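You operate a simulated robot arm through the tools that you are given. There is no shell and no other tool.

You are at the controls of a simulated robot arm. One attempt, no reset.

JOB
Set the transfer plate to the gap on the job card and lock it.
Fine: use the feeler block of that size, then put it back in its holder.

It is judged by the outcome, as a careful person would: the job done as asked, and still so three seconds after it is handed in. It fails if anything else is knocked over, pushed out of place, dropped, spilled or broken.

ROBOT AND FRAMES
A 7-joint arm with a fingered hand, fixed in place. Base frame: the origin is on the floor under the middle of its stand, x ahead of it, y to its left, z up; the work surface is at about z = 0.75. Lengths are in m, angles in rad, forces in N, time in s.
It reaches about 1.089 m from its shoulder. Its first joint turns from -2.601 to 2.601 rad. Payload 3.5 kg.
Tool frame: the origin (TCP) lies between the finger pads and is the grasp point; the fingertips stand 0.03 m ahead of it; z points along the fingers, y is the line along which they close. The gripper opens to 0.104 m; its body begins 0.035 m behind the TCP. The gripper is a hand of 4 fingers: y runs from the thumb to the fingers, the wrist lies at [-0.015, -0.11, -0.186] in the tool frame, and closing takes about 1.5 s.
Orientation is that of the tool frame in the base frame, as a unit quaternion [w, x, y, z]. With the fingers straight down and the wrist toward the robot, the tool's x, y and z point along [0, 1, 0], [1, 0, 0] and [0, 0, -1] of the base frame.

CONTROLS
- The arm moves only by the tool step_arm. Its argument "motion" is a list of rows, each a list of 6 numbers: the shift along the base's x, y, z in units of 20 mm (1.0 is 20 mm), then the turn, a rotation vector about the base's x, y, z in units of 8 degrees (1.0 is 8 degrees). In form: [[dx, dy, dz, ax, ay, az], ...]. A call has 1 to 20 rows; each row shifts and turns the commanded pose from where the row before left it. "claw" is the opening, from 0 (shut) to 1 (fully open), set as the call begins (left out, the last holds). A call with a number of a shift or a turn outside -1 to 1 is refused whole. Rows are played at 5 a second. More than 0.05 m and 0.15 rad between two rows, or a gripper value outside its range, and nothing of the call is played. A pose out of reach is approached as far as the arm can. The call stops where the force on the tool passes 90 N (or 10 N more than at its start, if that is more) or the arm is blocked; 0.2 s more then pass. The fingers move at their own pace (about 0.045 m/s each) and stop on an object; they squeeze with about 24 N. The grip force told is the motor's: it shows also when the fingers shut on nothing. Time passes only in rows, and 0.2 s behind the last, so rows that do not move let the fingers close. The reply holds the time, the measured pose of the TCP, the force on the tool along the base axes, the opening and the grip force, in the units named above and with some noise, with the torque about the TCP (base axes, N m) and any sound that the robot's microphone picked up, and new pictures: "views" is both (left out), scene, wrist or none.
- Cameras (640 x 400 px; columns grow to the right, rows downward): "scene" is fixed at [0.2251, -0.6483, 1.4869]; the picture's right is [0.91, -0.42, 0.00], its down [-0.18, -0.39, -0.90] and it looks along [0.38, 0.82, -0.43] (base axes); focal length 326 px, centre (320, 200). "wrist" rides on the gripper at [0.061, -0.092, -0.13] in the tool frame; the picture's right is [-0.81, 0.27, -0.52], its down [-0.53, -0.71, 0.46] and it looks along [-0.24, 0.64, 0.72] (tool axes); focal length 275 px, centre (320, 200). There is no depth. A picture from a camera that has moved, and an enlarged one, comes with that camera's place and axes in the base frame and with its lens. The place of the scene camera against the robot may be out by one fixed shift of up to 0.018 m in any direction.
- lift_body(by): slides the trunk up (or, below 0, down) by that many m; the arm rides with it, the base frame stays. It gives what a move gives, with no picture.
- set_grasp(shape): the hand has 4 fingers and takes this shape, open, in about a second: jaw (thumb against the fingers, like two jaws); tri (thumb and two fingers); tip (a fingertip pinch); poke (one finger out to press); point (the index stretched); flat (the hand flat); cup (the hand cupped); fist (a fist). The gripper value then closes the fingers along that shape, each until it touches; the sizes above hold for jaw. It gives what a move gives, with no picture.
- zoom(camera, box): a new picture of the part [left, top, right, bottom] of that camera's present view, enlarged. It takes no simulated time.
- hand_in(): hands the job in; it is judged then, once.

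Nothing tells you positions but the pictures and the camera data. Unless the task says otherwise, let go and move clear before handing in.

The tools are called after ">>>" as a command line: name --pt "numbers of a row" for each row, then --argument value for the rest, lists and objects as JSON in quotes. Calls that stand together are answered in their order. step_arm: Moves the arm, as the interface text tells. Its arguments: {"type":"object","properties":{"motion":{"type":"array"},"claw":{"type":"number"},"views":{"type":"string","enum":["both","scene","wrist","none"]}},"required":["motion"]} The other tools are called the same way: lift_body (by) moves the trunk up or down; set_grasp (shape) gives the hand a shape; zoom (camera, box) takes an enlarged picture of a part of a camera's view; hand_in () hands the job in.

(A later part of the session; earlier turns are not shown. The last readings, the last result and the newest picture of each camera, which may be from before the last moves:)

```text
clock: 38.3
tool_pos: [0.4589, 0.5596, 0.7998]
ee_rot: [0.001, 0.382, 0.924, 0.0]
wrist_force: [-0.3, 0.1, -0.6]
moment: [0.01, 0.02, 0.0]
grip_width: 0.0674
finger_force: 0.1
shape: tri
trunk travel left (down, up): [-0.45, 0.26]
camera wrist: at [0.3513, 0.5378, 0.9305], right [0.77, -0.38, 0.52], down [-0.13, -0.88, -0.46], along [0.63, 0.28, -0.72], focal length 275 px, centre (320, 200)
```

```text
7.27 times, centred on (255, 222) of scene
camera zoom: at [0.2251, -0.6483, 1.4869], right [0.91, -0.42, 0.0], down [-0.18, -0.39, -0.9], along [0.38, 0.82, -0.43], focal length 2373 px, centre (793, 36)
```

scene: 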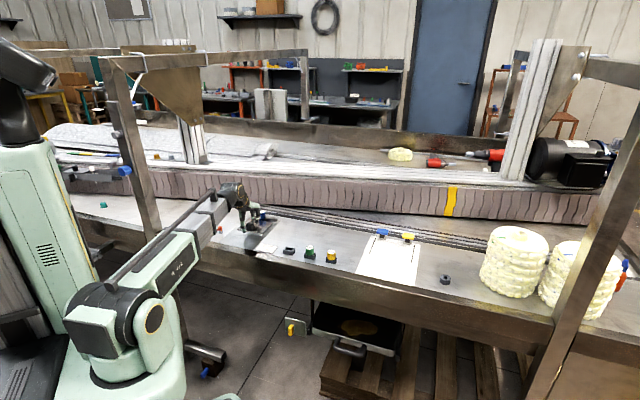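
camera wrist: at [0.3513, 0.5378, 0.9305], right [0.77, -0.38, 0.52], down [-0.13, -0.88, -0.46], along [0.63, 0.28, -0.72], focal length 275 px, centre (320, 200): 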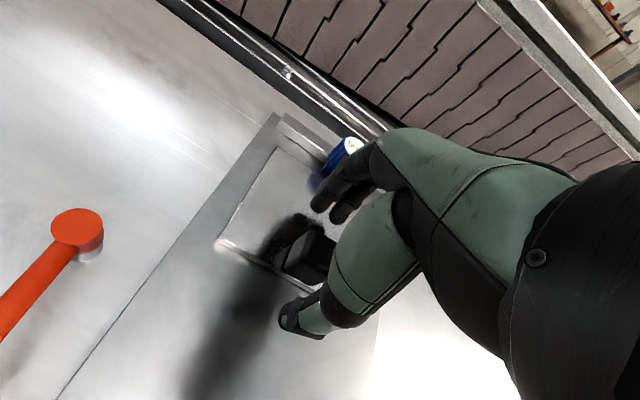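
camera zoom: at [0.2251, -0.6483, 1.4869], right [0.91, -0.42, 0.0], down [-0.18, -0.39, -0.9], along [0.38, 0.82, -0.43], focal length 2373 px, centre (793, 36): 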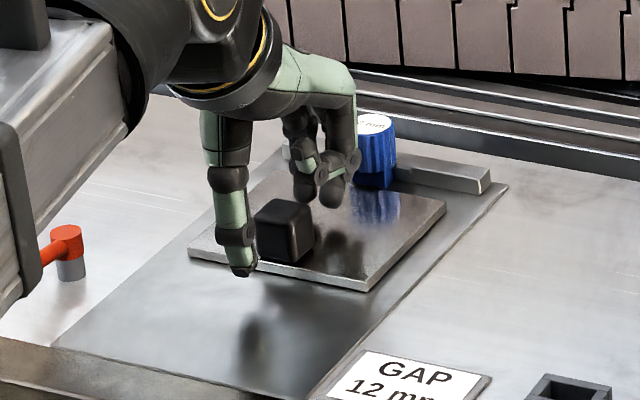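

The hand straddles the knob. I'll close to about 35 mm so the thumb sits just in front of the knob without gripping it. That keeps the fingers well clear of the feeler during the push.

>>> step_arm --pt "0 0 0 0 0 0" --pt "0 0 0 0 0 0" --pt "0 0 0 0 0 0" --pt "0 0 0 0 0 0" --claw 0.36

>>> zoom --camera "wrist" --box '[220, 130, 380, 320]'

>>> zoom --camera "scene" --box '[235, 200, 280, 240]'

```text
clock: 39.3
tool_pos: [0.4583, 0.5597, 0.8009]
ee_rot: [0.0, 0.383, 0.924, 0.0]
wrist_force: [0.9, 0.7, -0.4]
moment: [0.0, 0.02, -0.01]
grip_width: 0.0379
finger_force: 0.0
shape: tri
trunk travel left (down, up): [-0.45, 0.26]
camera wrist: at [0.3514, 0.5378, 0.9306], right [0.77, -0.38, 0.52], down [-0.13, -0.88, -0.46], along [0.63, 0.28, -0.72], focal length 275 px, centre (320, 200)
```

scene: 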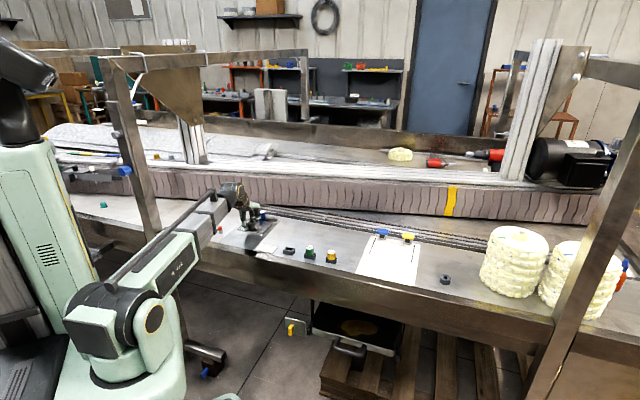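
wrist: 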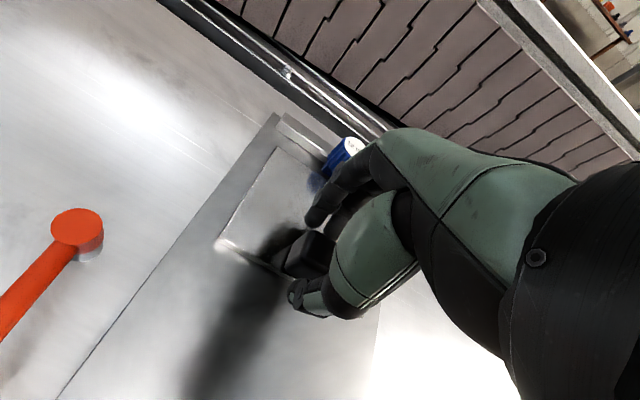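

```text
2.11 times, centred on (300, 225) of wrist
camera zoom: at [0.3514, 0.5378, 0.9306], right [0.77, -0.38, 0.52], down [-0.13, -0.88, -0.46], along [0.63, 0.28, -0.72], focal length 580 px, centre (362, 147)
```

zoom: 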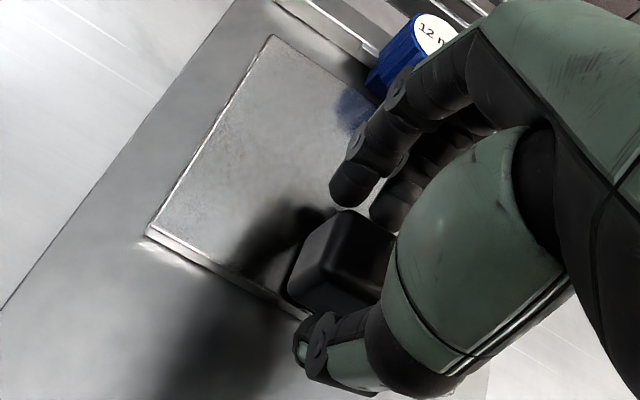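

```text
10.00 times, centred on (258, 220) of scene
camera zoom: at [0.2251, -0.6483, 1.4869], right [0.91, -0.42, 0.0], down [-0.18, -0.39, -0.9], along [0.38, 0.82, -0.43], focal length 3262 px, centre (945, 0)
```

zoom: 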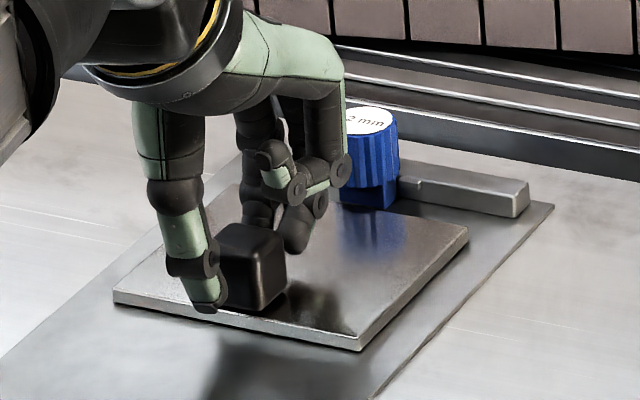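

Gripping the knob needs less hand travel and leaves more room between the knuckles and the feeler. I'll close on the knob and check.

>>> step_arm --pt "0 0 0 0 0 0" --pt "0 0 0 0 0 0" --pt "0 0 0 0 0 0" --pt "0 0 0 0 0 0" --claw 0.0

>>> zoom --camera "wrist" --box '[220, 110, 380, 300]'

>>> zoom --camera "scene" --box '[235, 200, 280, 240]'

```text
clock: 40.3
tool_pos: [0.4582, 0.5597, 0.8003]
ee_rot: [0.0, 0.383, 0.924, 0.0]
wrist_force: [-0.8, -0.9, -1.6]
moment: [0.0, 0.0, 0.02]
grip_width: 0.0212
finger_force: 23.9
shape: tri
trunk travel left (down, up): [-0.45, 0.26]
camera wrist: at [0.3513, 0.5378, 0.9305], right [0.77, -0.38, 0.52], down [-0.13, -0.88, -0.46], along [0.63, 0.28, -0.72], focal length 275 px, centre (320, 200)
```

scene: 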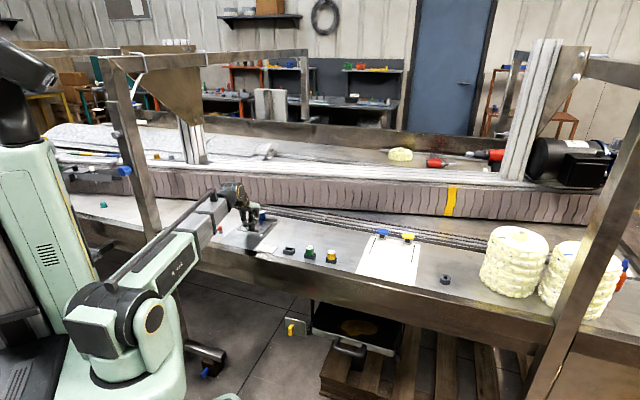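
wrist: 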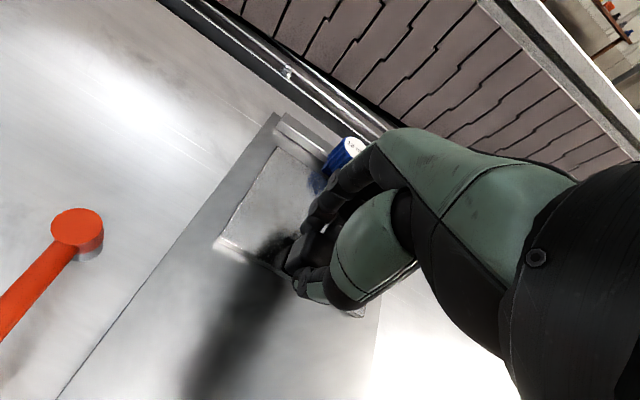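

```text
2.11 times, centred on (300, 205) of wrist
camera zoom: at [0.3513, 0.5378, 0.9305], right [0.77, -0.38, 0.52], down [-0.13, -0.88, -0.46], along [0.63, 0.28, -0.72], focal length 580 px, centre (362, 190)
```

zoom: 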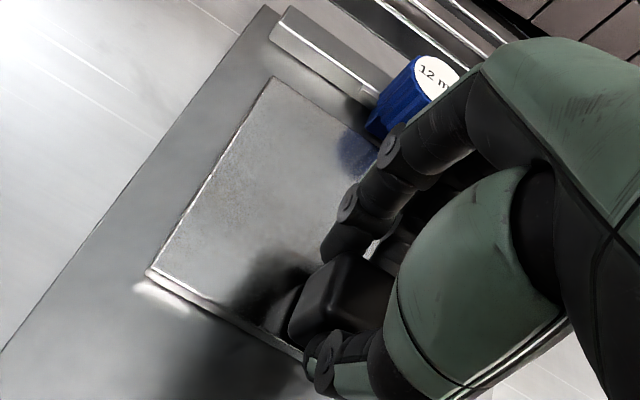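

```text
10.00 times, centred on (258, 220) of scene
camera zoom: at [0.2251, -0.6483, 1.4869], right [0.91, -0.42, 0.0], down [-0.18, -0.39, -0.9], along [0.38, 0.82, -0.43], focal length 3262 px, centre (945, 0)
```

zoom: 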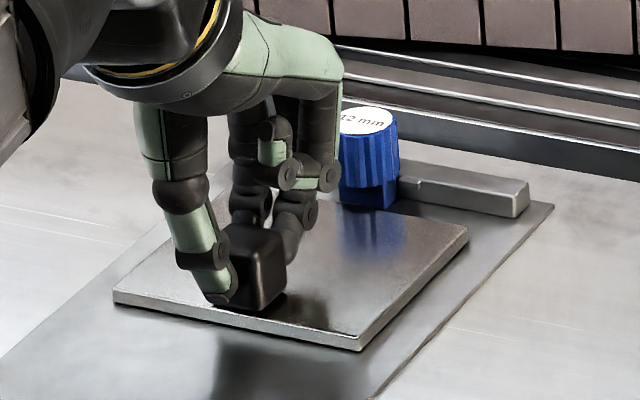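

The knob is gripped and the knuckles will stay clear of the feeler. I'll slide the plate toward the feeler in small steps and read the friction force.

>>> step_arm --pt "0.0707 0.0707 0 0 0 0" --pt "0.0707 0.0707 0 0 0 0" --pt "0.0707 0.0707 0 0 0 0" --pt "0 0 0 0 0 0" --views "none"

>>> step_arm --pt "0.0707 0.0707 0 0 0 0" --pt "0 0 0 0 0 0"

>>> zoom --camera "wrist" --box '[220, 110, 380, 300]'

>>> zoom --camera "scene" --box '[235, 200, 280, 240]'

```text
clock: 41.3
tool_pos: [0.4633, 0.5628, 0.8006]
ee_rot: [0.001, 0.383, 0.924, 0.0]
wrist_force: [-3.7, 0.8, -3.0]
moment: [0.02, 0.05, 0.03]
grip_width: 0.0208
finger_force: 23.9
shape: tri
trunk travel left (down, up): [-0.45, 0.26]
```

```text
clock: 41.9
tool_pos: [0.4637, 0.5644, 0.8017]
ee_rot: [-0.001, 0.382, 0.924, 0.001]
wrist_force: [-2.8, 0.4, -3.3]
moment: [0.0, 0.07, 0.02]
grip_width: 0.0207
finger_force: 24.1
shape: tri
trunk travel left (down, up): [-0.45, 0.26]
camera wrist: at [0.3572, 0.5433, 0.9306], right [0.77, -0.38, 0.52], down [-0.13, -0.88, -0.46], along [0.63, 0.28, -0.72], focal length 275 px, centre (320, 200)
```

scene: 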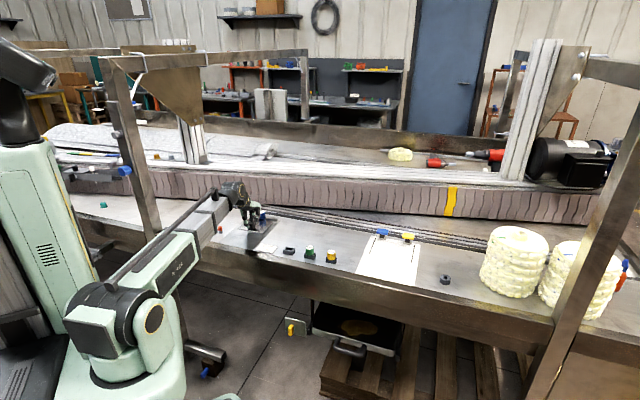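
wrist: 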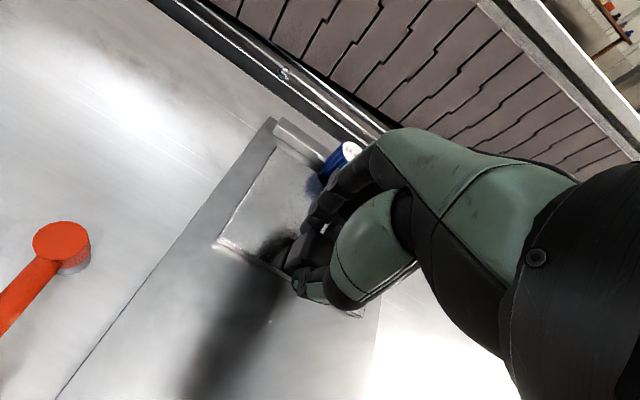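

```text
2.11 times, centred on (300, 205) of wrist
camera zoom: at [0.3572, 0.5433, 0.9306], right [0.77, -0.38, 0.52], down [-0.13, -0.88, -0.46], along [0.63, 0.28, -0.72], focal length 580 px, centre (362, 190)
```

zoom: 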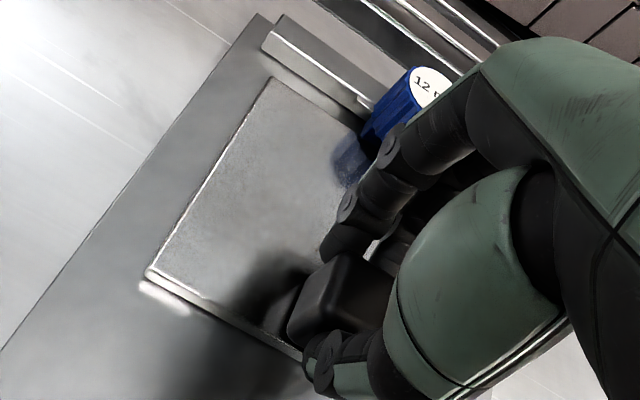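

```text
10.00 times, centred on (258, 220) of scene
camera zoom: at [0.2251, -0.6483, 1.4869], right [0.91, -0.42, 0.0], down [-0.18, -0.39, -0.9], along [0.38, 0.82, -0.43], focal length 3262 px, centre (945, 0)
```

zoom: 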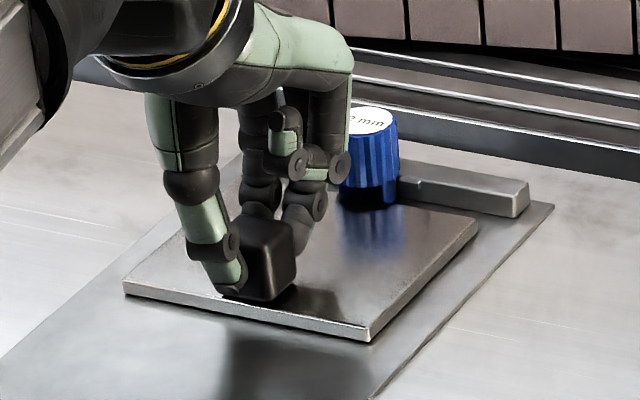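

>>> step_arm --pt "0.0354 0.0354 0 0 0 0" --pt "0.0354 0.0354 0 0 0 0" --pt "0 0 0 0 0 0" --views "none"

>>> step_arm --pt "0.0354 0.0354 0 0 0 0" --pt "0 0 0 0 0 0" --views "none"

>>> step_arm --pt "0.0354 0.0354 0 0 0 0" --pt "0 0 0 0 0 0"

>>> zoom --camera "wrist" --box '[220, 110, 380, 300]'

>>> zoom --camera "scene" --box '[235, 200, 280, 240]'

```text
clock: 42.7
tool_pos: [0.4658, 0.566, 0.8006]
ee_rot: [0.0, 0.383, 0.924, 0.0]
wrist_force: [-4.3, 1.4, -4.2]
moment: [0.04, 0.1, 0.01]
grip_width: 0.0211
finger_force: 24.0
shape: tri
trunk travel left (down, up): [-0.45, 0.26]
```

```text
clock: 43.3
tool_pos: [0.4669, 0.5676, 0.8003]
ee_rot: [0.0, 0.383, 0.924, 0.0]
wrist_force: [-3.7, 0.4, -3.7]
moment: [0.0, 0.04, 0.0]
grip_width: 0.0209
finger_force: 24.0
shape: tri
trunk travel left (down, up): [-0.45, 0.26]
```

```text
clock: 43.9
tool_pos: [0.4672, 0.5679, 0.8016]
ee_rot: [0.0, 0.383, 0.924, 0.001]
wrist_force: [-2.7, -0.1, -3.4]
moment: [-0.03, 0.07, 0.02]
grip_width: 0.0209
finger_force: 24.4
shape: tri
trunk travel left (down, up): [-0.45, 0.26]
camera wrist: at [0.3598, 0.5459, 0.9305], right [0.77, -0.38, 0.52], down [-0.13, -0.88, -0.46], along [0.63, 0.28, -0.72], focal length 275 px, centre (320, 200)
```

scene: 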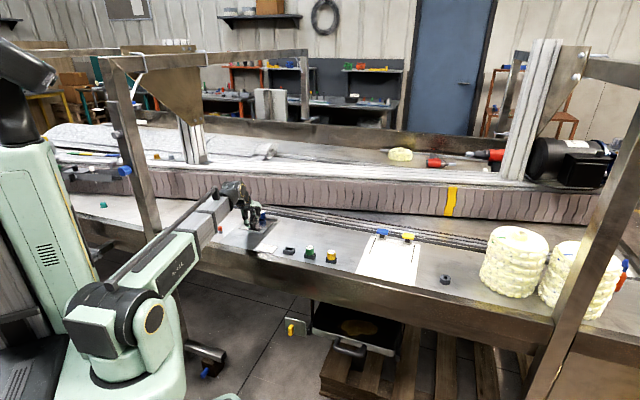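
wrist: 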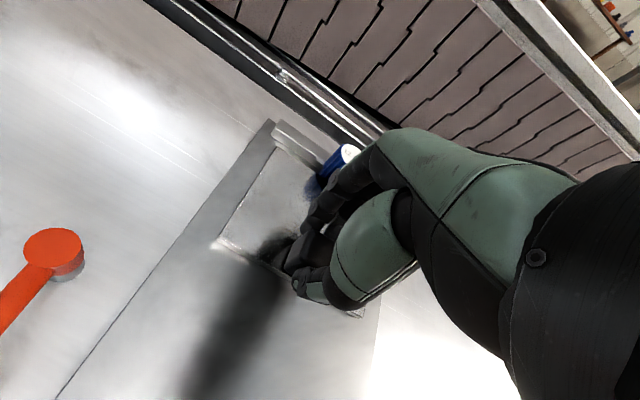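

```text
2.11 times, centred on (300, 205) of wrist
camera zoom: at [0.3598, 0.5459, 0.9305], right [0.77, -0.38, 0.52], down [-0.13, -0.88, -0.46], along [0.63, 0.28, -0.72], focal length 580 px, centre (362, 190)
```

zoom: 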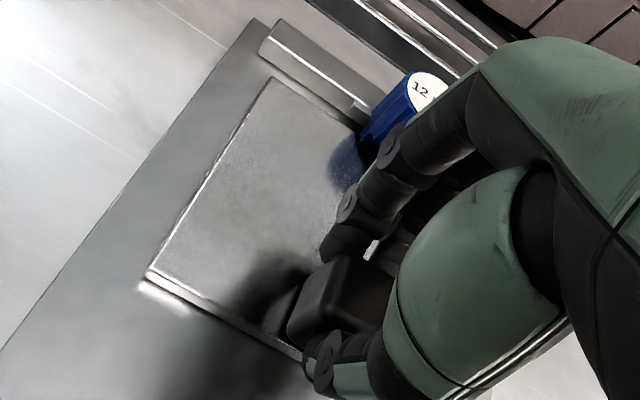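

```text
10.00 times, centred on (258, 220) of scene
camera zoom: at [0.2251, -0.6483, 1.4869], right [0.91, -0.42, 0.0], down [-0.18, -0.39, -0.9], along [0.38, 0.82, -0.43], focal length 3262 px, centre (945, 0)
```

zoom: 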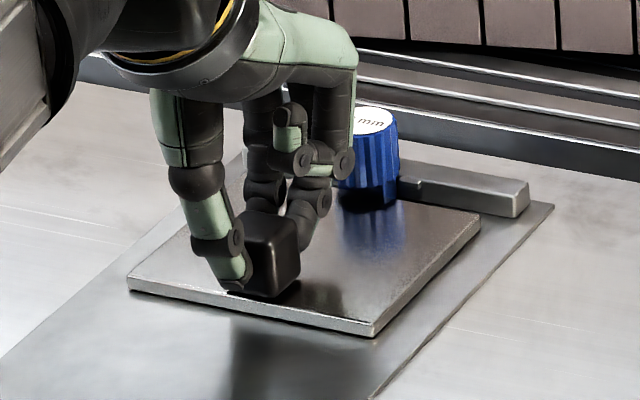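

>>> step_arm --pt "0.0177 0.0177 0 0 0 0" --pt "0 0 0 0 0 0" --views "none"

>>> step_arm --pt "0.0177 0.0177 0 0 0 0" --pt "0 0 0 0 0 0" --views "none"

>>> step_arm --pt "0.0177 0.0177 0 0 0 0" --pt "0 0 0 0 0 0" --views "none"

>>> step_arm --pt "0.0177 0.0177 0 0 0 0" --pt "0 0 0 0 0 0" --views "wrist"

```text
clock: 44.5
tool_pos: [0.467, 0.5682, 0.7996]
ee_rot: [0.001, 0.383, 0.924, 0.0]
wrist_force: [-3.8, -2.5, -3.5]
moment: [-0.04, 0.13, 0.02]
grip_width: 0.0208
finger_force: 23.9
shape: tri
trunk travel left (down, up): [-0.45, 0.26]
```

```text
clock: 45.1
tool_pos: [0.4668, 0.5689, 0.7998]
ee_rot: [-0.001, 0.383, 0.924, 0.0]
wrist_force: [-6.3, -2.3, -3.4]
moment: [-0.06, 0.13, 0.04]
grip_width: 0.0205
finger_force: 24.4
shape: tri
trunk travel left (down, up): [-0.45, 0.26]
```

```text
clock: 45.7
tool_pos: [0.4683, 0.5677, 0.8003]
ee_rot: [0.001, 0.383, 0.924, -0.001]
wrist_force: [-7.5, -4.6, -4.0]
moment: [-0.12, 0.16, 0.01]
grip_width: 0.0205
finger_force: 23.8
shape: tri
trunk travel left (down, up): [-0.45, 0.26]
```

```text
clock: 46.3
tool_pos: [0.469, 0.5692, 0.8009]
ee_rot: [0.0, 0.382, 0.924, 0.0]
wrist_force: [-9.6, -5.8, -4.7]
moment: [-0.19, 0.24, 0.01]
grip_width: 0.0202
finger_force: 24.4
shape: tri
trunk travel left (down, up): [-0.45, 0.26]
camera wrist: at [0.3612, 0.5473, 0.9307], right [0.77, -0.38, 0.52], down [-0.13, -0.88, -0.46], along [0.63, 0.28, -0.72], focal length 275 px, centre (320, 200)
```

wrist: 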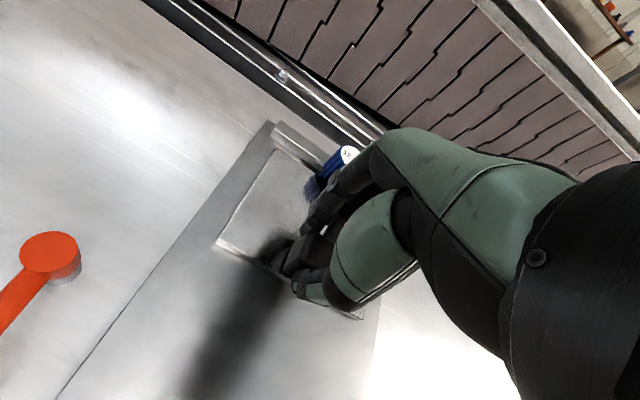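

Force along the push has climbed to about 11 N, so the plate is against the feeler and the feeler is against the bar. I'll add one small push to seat it, then let go of the knob.

>>> step_arm --pt "0.0177 0.0177 0 0 0 0" --pt "0 0 0 0 0 0" --pt "0 0 0 0 0 0" --views "both"

>>> zoom --camera "scene" --box '[240, 200, 285, 240]'

```text
clock: 47.1
tool_pos: [0.4704, 0.5691, 0.8002]
ee_rot: [0.0, 0.382, 0.924, 0.0]
wrist_force: [-9.8, -5.0, -5.3]
moment: [-0.14, 0.27, 0.04]
grip_width: 0.0202
finger_force: 24.0
shape: tri
trunk travel left (down, up): [-0.45, 0.26]
camera wrist: at [0.3616, 0.5476, 0.9307], right [0.77, -0.38, 0.52], down [-0.13, -0.88, -0.46], along [0.63, 0.28, -0.72], focal length 275 px, centre (320, 200)
```

scene: 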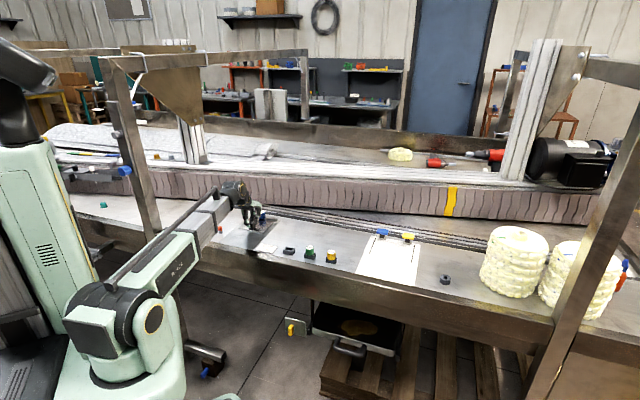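
wrist: 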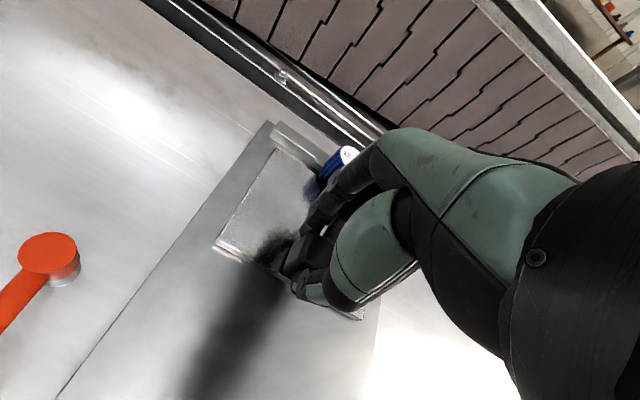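

```text
10.00 times, centred on (262, 220) of scene
camera zoom: at [0.2251, -0.6483, 1.4869], right [0.91, -0.42, 0.0], down [-0.18, -0.39, -0.9], along [0.38, 0.82, -0.43], focal length 3262 px, centre (895, 0)
```

zoom: 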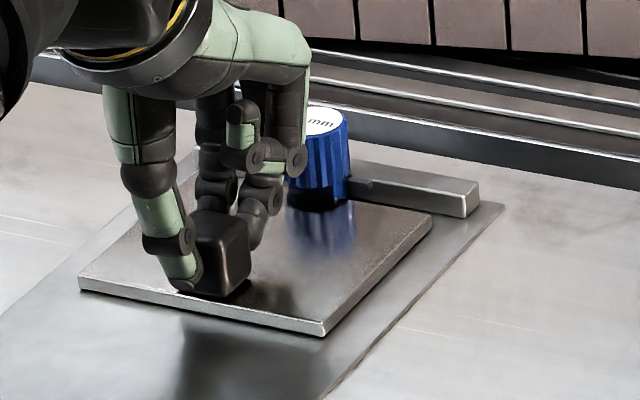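

>>> step_arm --pt "0 0 0 0 0 0" --pt "0 0 0 0 0 0" --pt "0 0 0 0 0 0" --claw 0.36 --views "both"

>>> zoom --camera "scene" --box '[240, 200, 285, 240]'

>>> zoom --camera "wrist" --box '[220, 110, 380, 300]'

```text
clock: 47.9
tool_pos: [0.4705, 0.5699, 0.8014]
ee_rot: [0.0, 0.382, 0.924, 0.001]
wrist_force: [0.4, 0.1, -0.1]
moment: [0.01, 0.01, 0.01]
grip_width: 0.0369
finger_force: 0.2
shape: tri
trunk travel left (down, up): [-0.45, 0.26]
camera wrist: at [0.3625, 0.5478, 0.9307], right [0.77, -0.38, 0.52], down [-0.13, -0.88, -0.46], along [0.63, 0.28, -0.72], focal length 275 px, centre (320, 200)
```

scene: 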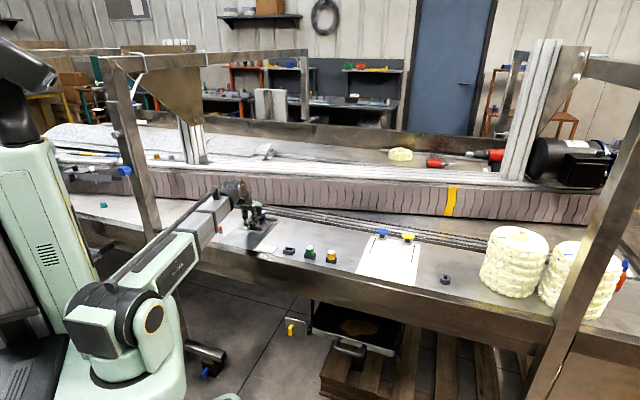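
wrist: 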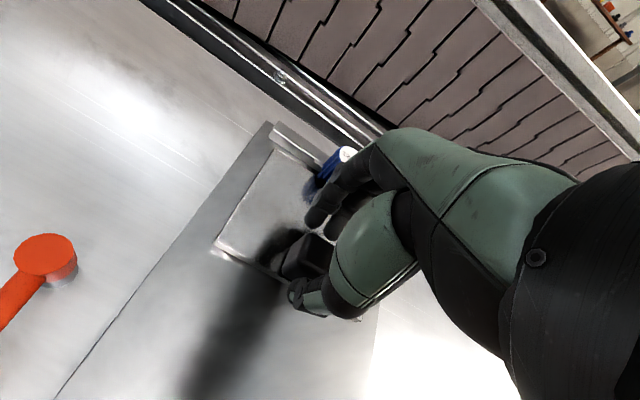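

```text
10.00 times, centred on (262, 220) of scene
camera zoom: at [0.2251, -0.6483, 1.4869], right [0.91, -0.42, 0.0], down [-0.18, -0.39, -0.9], along [0.38, 0.82, -0.43], focal length 3262 px, centre (895, 0)
```

zoom: 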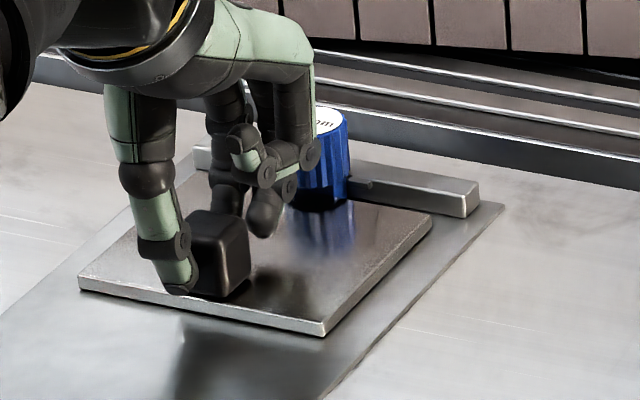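

```text
2.11 times, centred on (300, 205) of wrist
camera zoom: at [0.3625, 0.5478, 0.9307], right [0.77, -0.38, 0.52], down [-0.13, -0.88, -0.46], along [0.63, 0.28, -0.72], focal length 580 px, centre (362, 190)
```

zoom: 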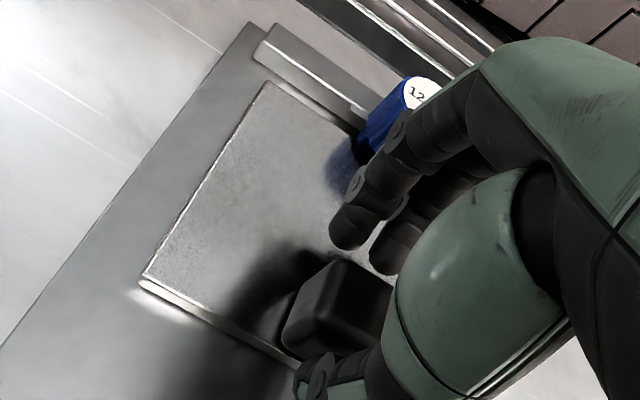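

The plate stayed put when I let go of the knob. I'll rise straight up, then move to get a clear view of the gap and the lever.

>>> step_arm --pt "0 0 0.3 0 0 0" --pt "0 0 0.5 0 0 0" --pt "0 0 0.8 0 0 0" --pt "0 0 1 0 0 0" --pt "0 0 1 0 0 0" --pt "0 0 1 0 0 0" --pt "0 0 1 0 0 0" --pt "-0.8 -0.5 0 0 0 0" --pt "-0.8 -0.5 0 0 0 0" --pt "-0.8 -0.5 0 0 0 0" --pt "-0.8 -0.5 0 0 0 0" --pt "-0.8 -0.5 0 0 0 0" --pt "-0.8 -0.5 0 0 0 0" --pt "-0.8 -0.5 0 0 0 0" --pt "0 0 0 0 0 0"

>>> zoom --camera "wrist" --box '[120, 120, 330, 300]'

>>> zoom --camera "scene" --box '[235, 200, 285, 245]'

>>> zoom --camera "scene" --box '[195, 210, 255, 255]'

```text
clock: 51.1
tool_pos: [0.3578, 0.4993, 0.9121]
ee_rot: [0.0, 0.382, 0.924, 0.001]
wrist_force: [0.4, 0.1, -0.4]
moment: [0.04, -0.01, -0.01]
grip_width: 0.037
finger_force: 0.0
shape: tri
trunk travel left (down, up): [-0.45, 0.26]
camera wrist: at [0.2503, 0.478, 1.0425], right [0.77, -0.38, 0.52], down [-0.13, -0.88, -0.46], along [0.63, 0.28, -0.72], focal length 275 px, centre (320, 200)
```

scene: 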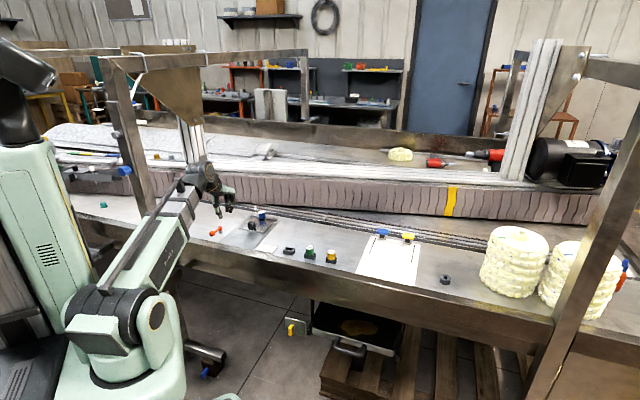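
wrist: 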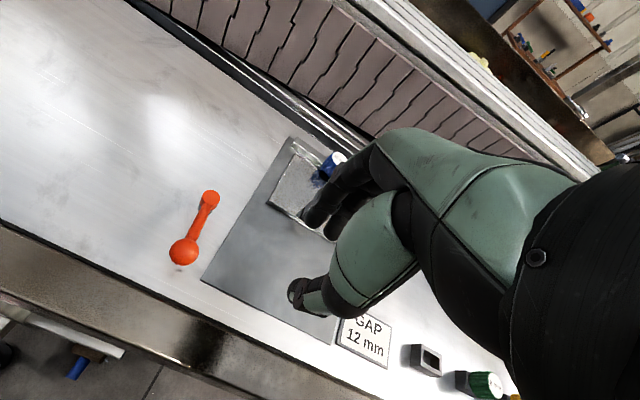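

```text
2.22 times, centred on (225, 210) of wrist
camera zoom: at [0.2503, 0.478, 1.0425], right [0.77, -0.38, 0.52], down [-0.13, -0.88, -0.46], along [0.63, 0.28, -0.72], focal length 612 px, centre (531, 178)
```

zoom: 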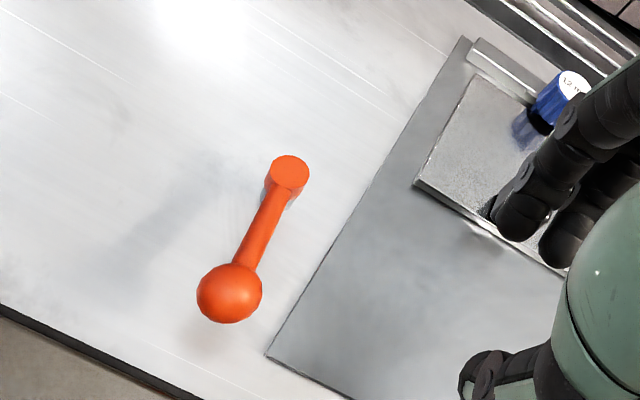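

```text
8.89 times, centred on (260, 222) of scene
camera zoom: at [0.2251, -0.6483, 1.4869], right [0.91, -0.42, 0.0], down [-0.18, -0.39, -0.9], along [0.38, 0.82, -0.43], focal length 2900 px, centre (853, 0)
```

zoom: 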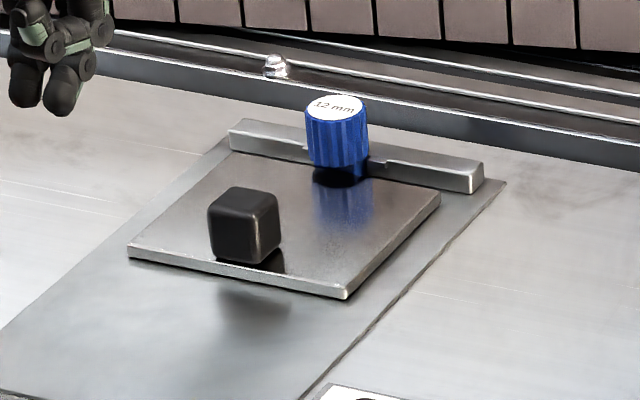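

```text
8.89 times, centred on (225, 232) of scene
camera zoom: at [0.2251, -0.6483, 1.4869], right [0.91, -0.42, 0.0], down [-0.18, -0.39, -0.9], along [0.38, 0.82, -0.43], focal length 2900 px, centre (1164, -89)
```

zoom: 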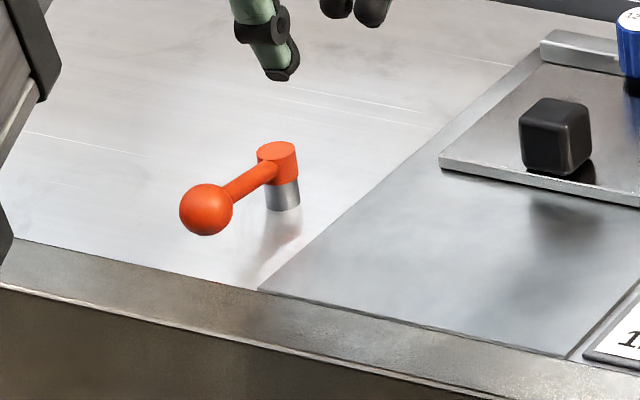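

The feeler is pinched upright in the gap. The lever hub is at about (0.343, 0.605) and the ball at about (0.307, 0.555), z ≈ 0.774, so it swings in a horizontal plane. I'll try the "poke" shape for pushing the lever and look at the finger geometry.

>>> set_grasp --shape "poke"

>>> step_arm --pt "0 0 0 0 0 0"

>>> zoom --camera "scene" --box '[180, 150, 280, 250]'

>>> zoom --camera "wrist" --box '[180, 120, 420, 360]'

```text
clock: 52.0
tool_pos: [0.3574, 0.4991, 0.9121]
ee_rot: [0.0, 0.383, 0.924, 0.001]
wrist_force: [-0.6, 0.2, 0.4]
moment: [0.01, -0.01, 0.02]
grip_width: 0.0
finger_force: 0.0
shape: poke
trunk travel left (down, up): [-0.45, 0.26]
```

```text
clock: 52.4
tool_pos: [0.3588, 0.4993, 0.9131]
ee_rot: [-0.001, 0.382, 0.924, 0.0]
wrist_force: [0.2, 0.7, 0.3]
moment: [0.0, 0.05, 0.01]
grip_width: 0.0001
finger_force: 0.1
shape: poke
trunk travel left (down, up): [-0.45, 0.26]
camera wrist: at [0.2506, 0.4781, 1.0424], right [0.77, -0.38, 0.52], down [-0.13, -0.88, -0.46], along [0.63, 0.28, -0.72], focal length 275 px, centre (320, 200)
```

scene: 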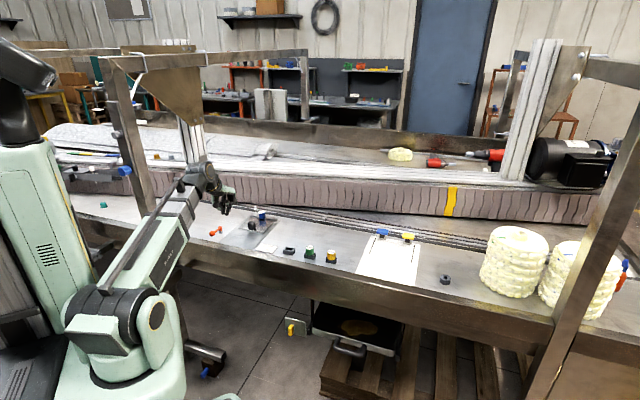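
wrist: 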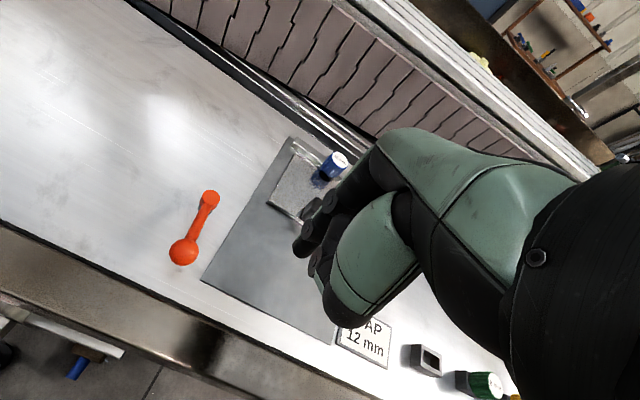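

```text
4.00 times, centred on (230, 200) of scene
camera zoom: at [0.2251, -0.6483, 1.4869], right [0.91, -0.42, 0.0], down [-0.18, -0.39, -0.9], along [0.38, 0.82, -0.43], focal length 1305 px, centre (680, 200)
```

zoom: 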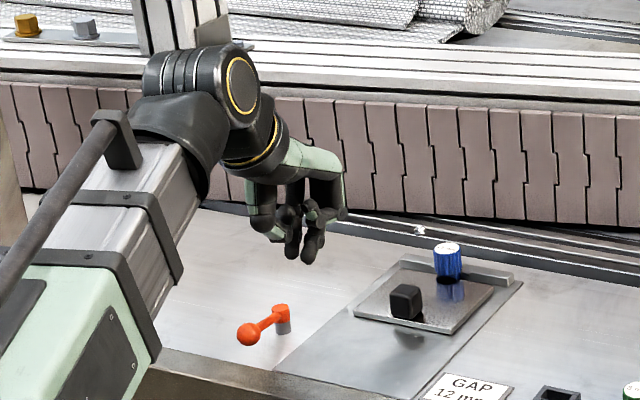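

```text
1.67 times, centred on (300, 240) of wrist
camera zoom: at [0.2506, 0.4781, 1.0424], right [0.77, -0.38, 0.52], down [-0.13, -0.88, -0.46], along [0.63, 0.28, -0.72], focal length 459 px, centre (353, 133)
```

zoom: 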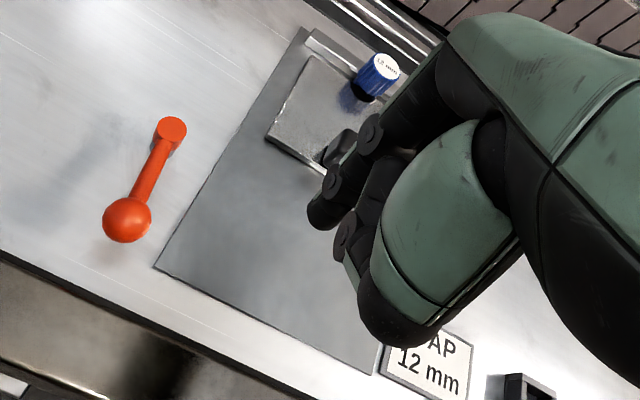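

>>> set_grasp --shape "point"

>>> step_arm --pt "0 0 0 0 0 0"

>>> zoom --camera "scene" --box '[200, 160, 260, 220]'

>>> zoom --camera "wrist" --box '[180, 120, 420, 360]'

```text
clock: 53.3
tool_pos: [0.3579, 0.4995, 0.9138]
ee_rot: [0.0, 0.383, 0.924, 0.0]
wrist_force: [-0.1, -0.4, 0.4]
moment: [-0.03, 0.02, 0.0]
grip_width: 0.0
finger_force: 0.0
shape: point
trunk travel left (down, up): [-0.45, 0.26]
```

```text
clock: 53.7
tool_pos: [0.3576, 0.4994, 0.9114]
ee_rot: [0.0, 0.383, 0.924, 0.0]
wrist_force: [0.8, -0.9, -0.2]
moment: [-0.03, 0.02, 0.0]
grip_width: 0.0001
finger_force: 0.0
shape: point
trunk travel left (down, up): [-0.45, 0.26]
camera wrist: at [0.2506, 0.4781, 1.0424], right [0.77, -0.38, 0.52], down [-0.13, -0.88, -0.46], along [0.63, 0.28, -0.72], focal length 275 px, centre (320, 200)
```

scene: 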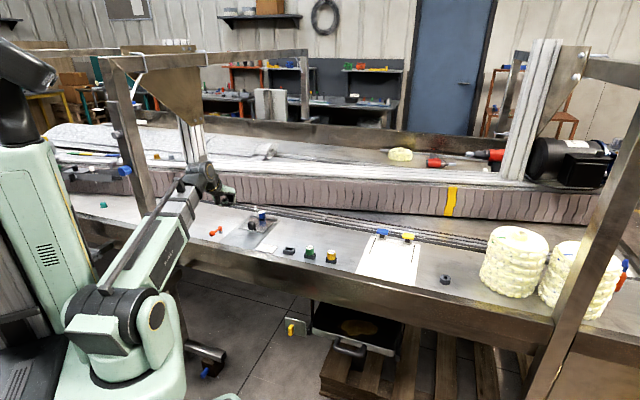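
wrist: 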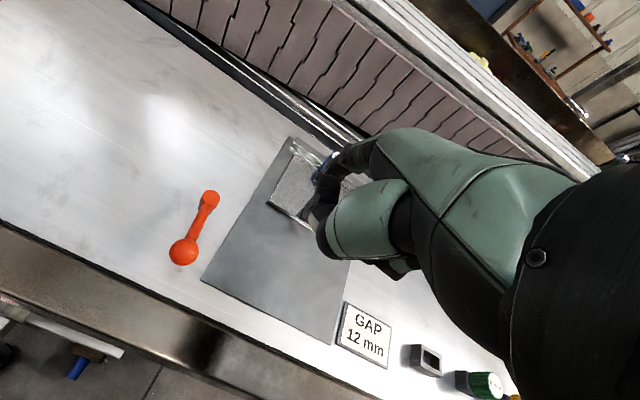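

```text
6.67 times, centred on (230, 190) of scene
camera zoom: at [0.2251, -0.6483, 1.4869], right [0.91, -0.42, 0.0], down [-0.18, -0.39, -0.9], along [0.38, 0.82, -0.43], focal length 2175 px, centre (920, 267)
```

zoom: 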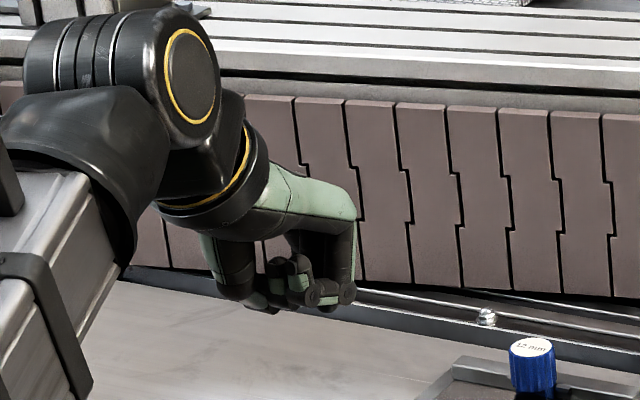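

```text
1.67 times, centred on (300, 240) of wrist
camera zoom: at [0.2506, 0.4781, 1.0424], right [0.77, -0.38, 0.52], down [-0.13, -0.88, -0.46], along [0.63, 0.28, -0.72], focal length 459 px, centre (353, 133)
```

zoom: 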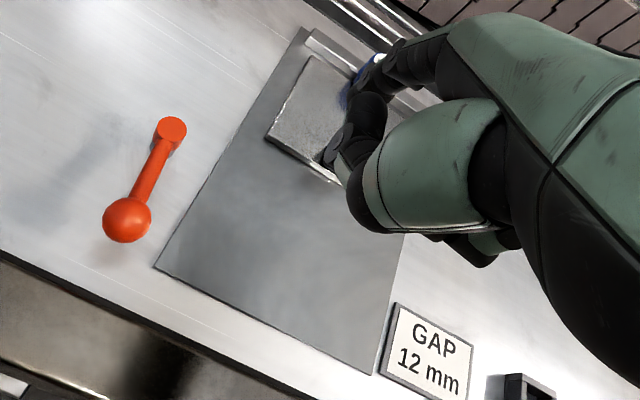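

>>> step_arm --pt "0 0 0 0 0 0" --pt "0 0 0 0 0 0" --pt "0 0 0 0 0 0" --pt "0 0 0 0 0 0" --pt "0 0 0 0 0 0" --claw 1.0

>>> zoom --camera "scene" --box '[200, 160, 260, 220]'

>>> zoom --camera "wrist" --box '[180, 120, 420, 360]'

```text
clock: 54.9
tool_pos: [0.3576, 0.4999, 0.9121]
ee_rot: [0.0, 0.383, 0.924, 0.0]
wrist_force: [0.4, 0.0, 0.5]
moment: [-0.02, 0.02, 0.0]
grip_width: 0.0002
finger_force: 0.0
shape: point
trunk travel left (down, up): [-0.45, 0.26]
camera wrist: at [0.2506, 0.4781, 1.0424], right [0.77, -0.38, 0.52], down [-0.13, -0.88, -0.46], along [0.63, 0.28, -0.72], focal length 275 px, centre (320, 200)
```

scene: 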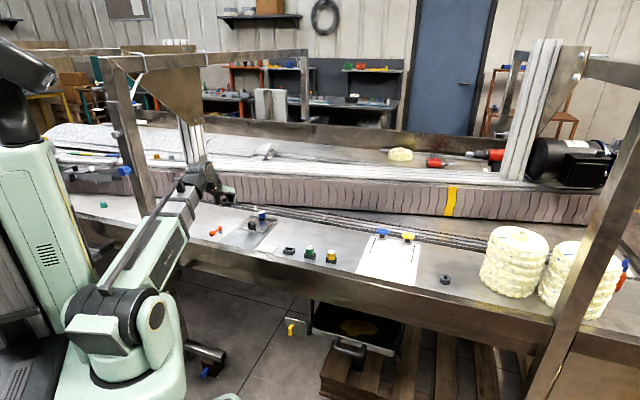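
wrist: 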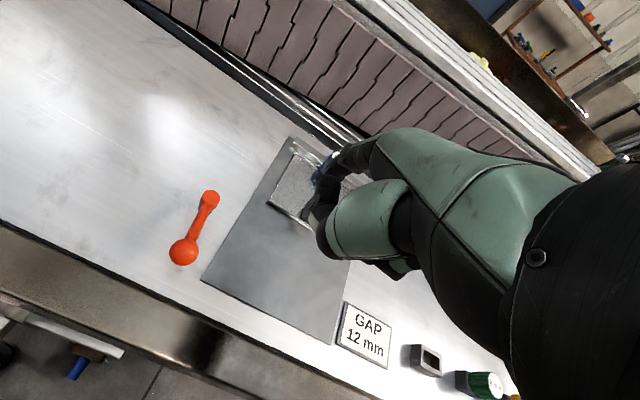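

```text
6.67 times, centred on (230, 190) of scene
camera zoom: at [0.2251, -0.6483, 1.4869], right [0.91, -0.42, 0.0], down [-0.18, -0.39, -0.9], along [0.38, 0.82, -0.43], focal length 2175 px, centre (920, 267)
```

zoom: 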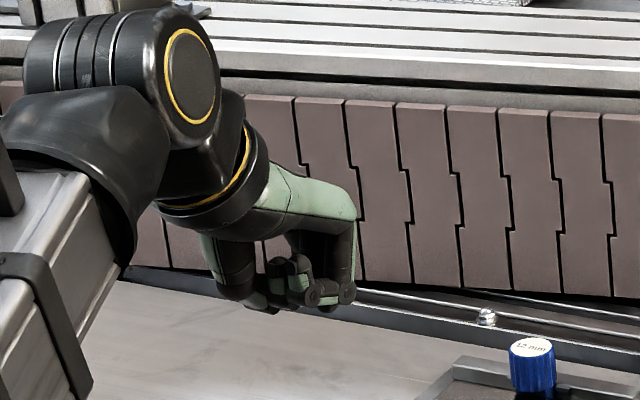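

```text
1.67 times, centred on (300, 240) of wrist
camera zoom: at [0.2506, 0.4781, 1.0424], right [0.77, -0.38, 0.52], down [-0.13, -0.88, -0.46], along [0.63, 0.28, -0.72], focal length 459 px, centre (353, 133)
```

zoom: 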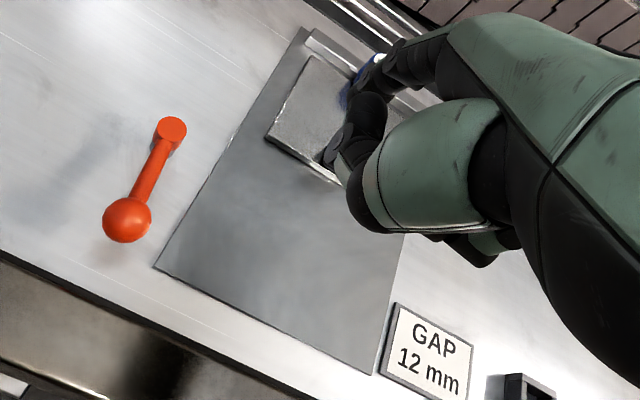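

The poke and point shapes don't give a clean single finger, so I'll go back to "tri" (thumb and two fingers). I'll turn the hand so it closes along base x, move above the lever ball, and look before going down.

>>> set_grasp --shape "tri"

>>> step_arm --pt "-0.32 0.35 0 0 0 -0.703" --pt "-0.32 0.35 0 0 0 -0.703" --pt "-0.32 0.35 0 0 0 -0.703" --pt "-0.32 0.35 0 0 0 -0.703" --pt "-0.32 0.35 0 0 0 -0.703" --pt "-0.32 0.35 0 0 0 -0.703" --pt "-0.32 0.35 0 0 0 -0.703" --pt "-0.32 0.35 0 0 0 -0.703" --pt "0 0 -0.9 0 0 0" --pt "0 0 -0.9 0 0 0" --pt "0 0 0 0 0 0" --claw 0.6

>>> zoom --camera "wrist" --box '[180, 120, 420, 360]'

>>> zoom --camera "scene" --box '[180, 170, 260, 260]'

```text
clock: 55.8
tool_pos: [0.3565, 0.4999, 0.9121]
ee_rot: [0.001, 0.383, 0.924, 0.001]
wrist_force: [1.1, 0.5, 0.3]
moment: [0.0, 0.04, 0.0]
grip_width: 0.1036
finger_force: 0.1
shape: tri
trunk travel left (down, up): [-0.45, 0.26]
```

```text
clock: 58.2
tool_pos: [0.3052, 0.5558, 0.8771]
ee_rot: [0.0, 0.707, 0.707, 0.0]
wrist_force: [0.5, 0.0, 0.1]
moment: [0.0, 0.0, 0.02]
grip_width: 0.0627
finger_force: 0.2
shape: tri
trunk travel left (down, up): [-0.45, 0.26]
camera wrist: at [0.2154, 0.6163, 1.0061], right [0.28, -0.81, 0.52], down [-0.71, -0.53, -0.46], along [0.64, -0.24, -0.72], focal length 275 px, centre (320, 200)
```

scene: 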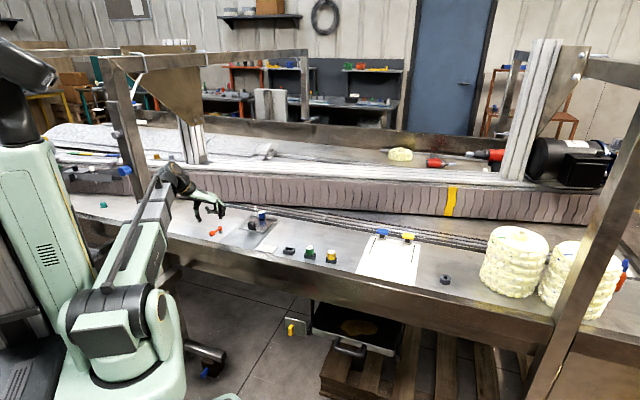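
wrist: 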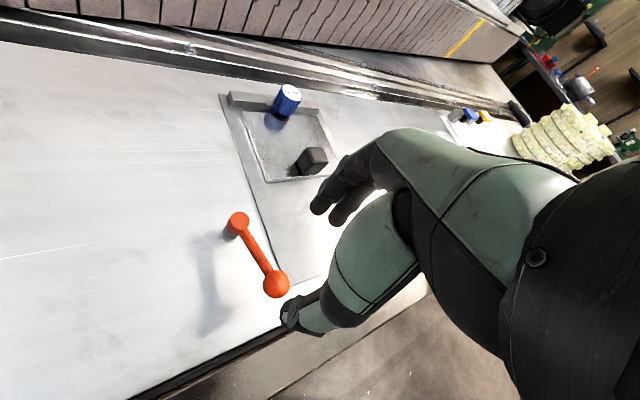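

```text
1.67 times, centred on (300, 240) of wrist
camera zoom: at [0.2154, 0.6163, 1.0061], right [0.28, -0.81, 0.52], down [-0.71, -0.53, -0.46], along [0.64, -0.24, -0.72], focal length 459 px, centre (353, 133)
```

zoom: 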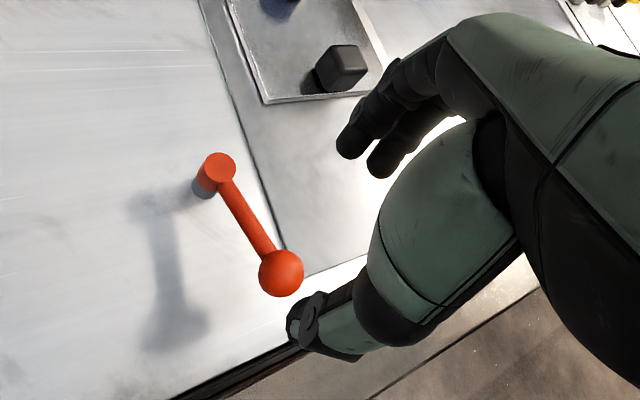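

```text
4.44 times, centred on (220, 215) of scene
camera zoom: at [0.2251, -0.6483, 1.4869], right [0.91, -0.42, 0.0], down [-0.18, -0.39, -0.9], along [0.38, 0.82, -0.43], focal length 1450 px, centre (764, 133)
```

zoom: 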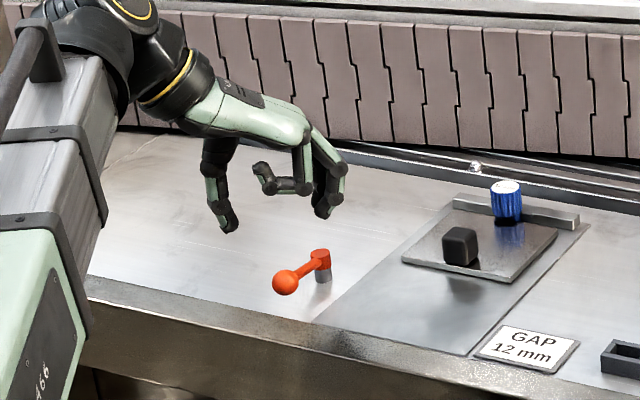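

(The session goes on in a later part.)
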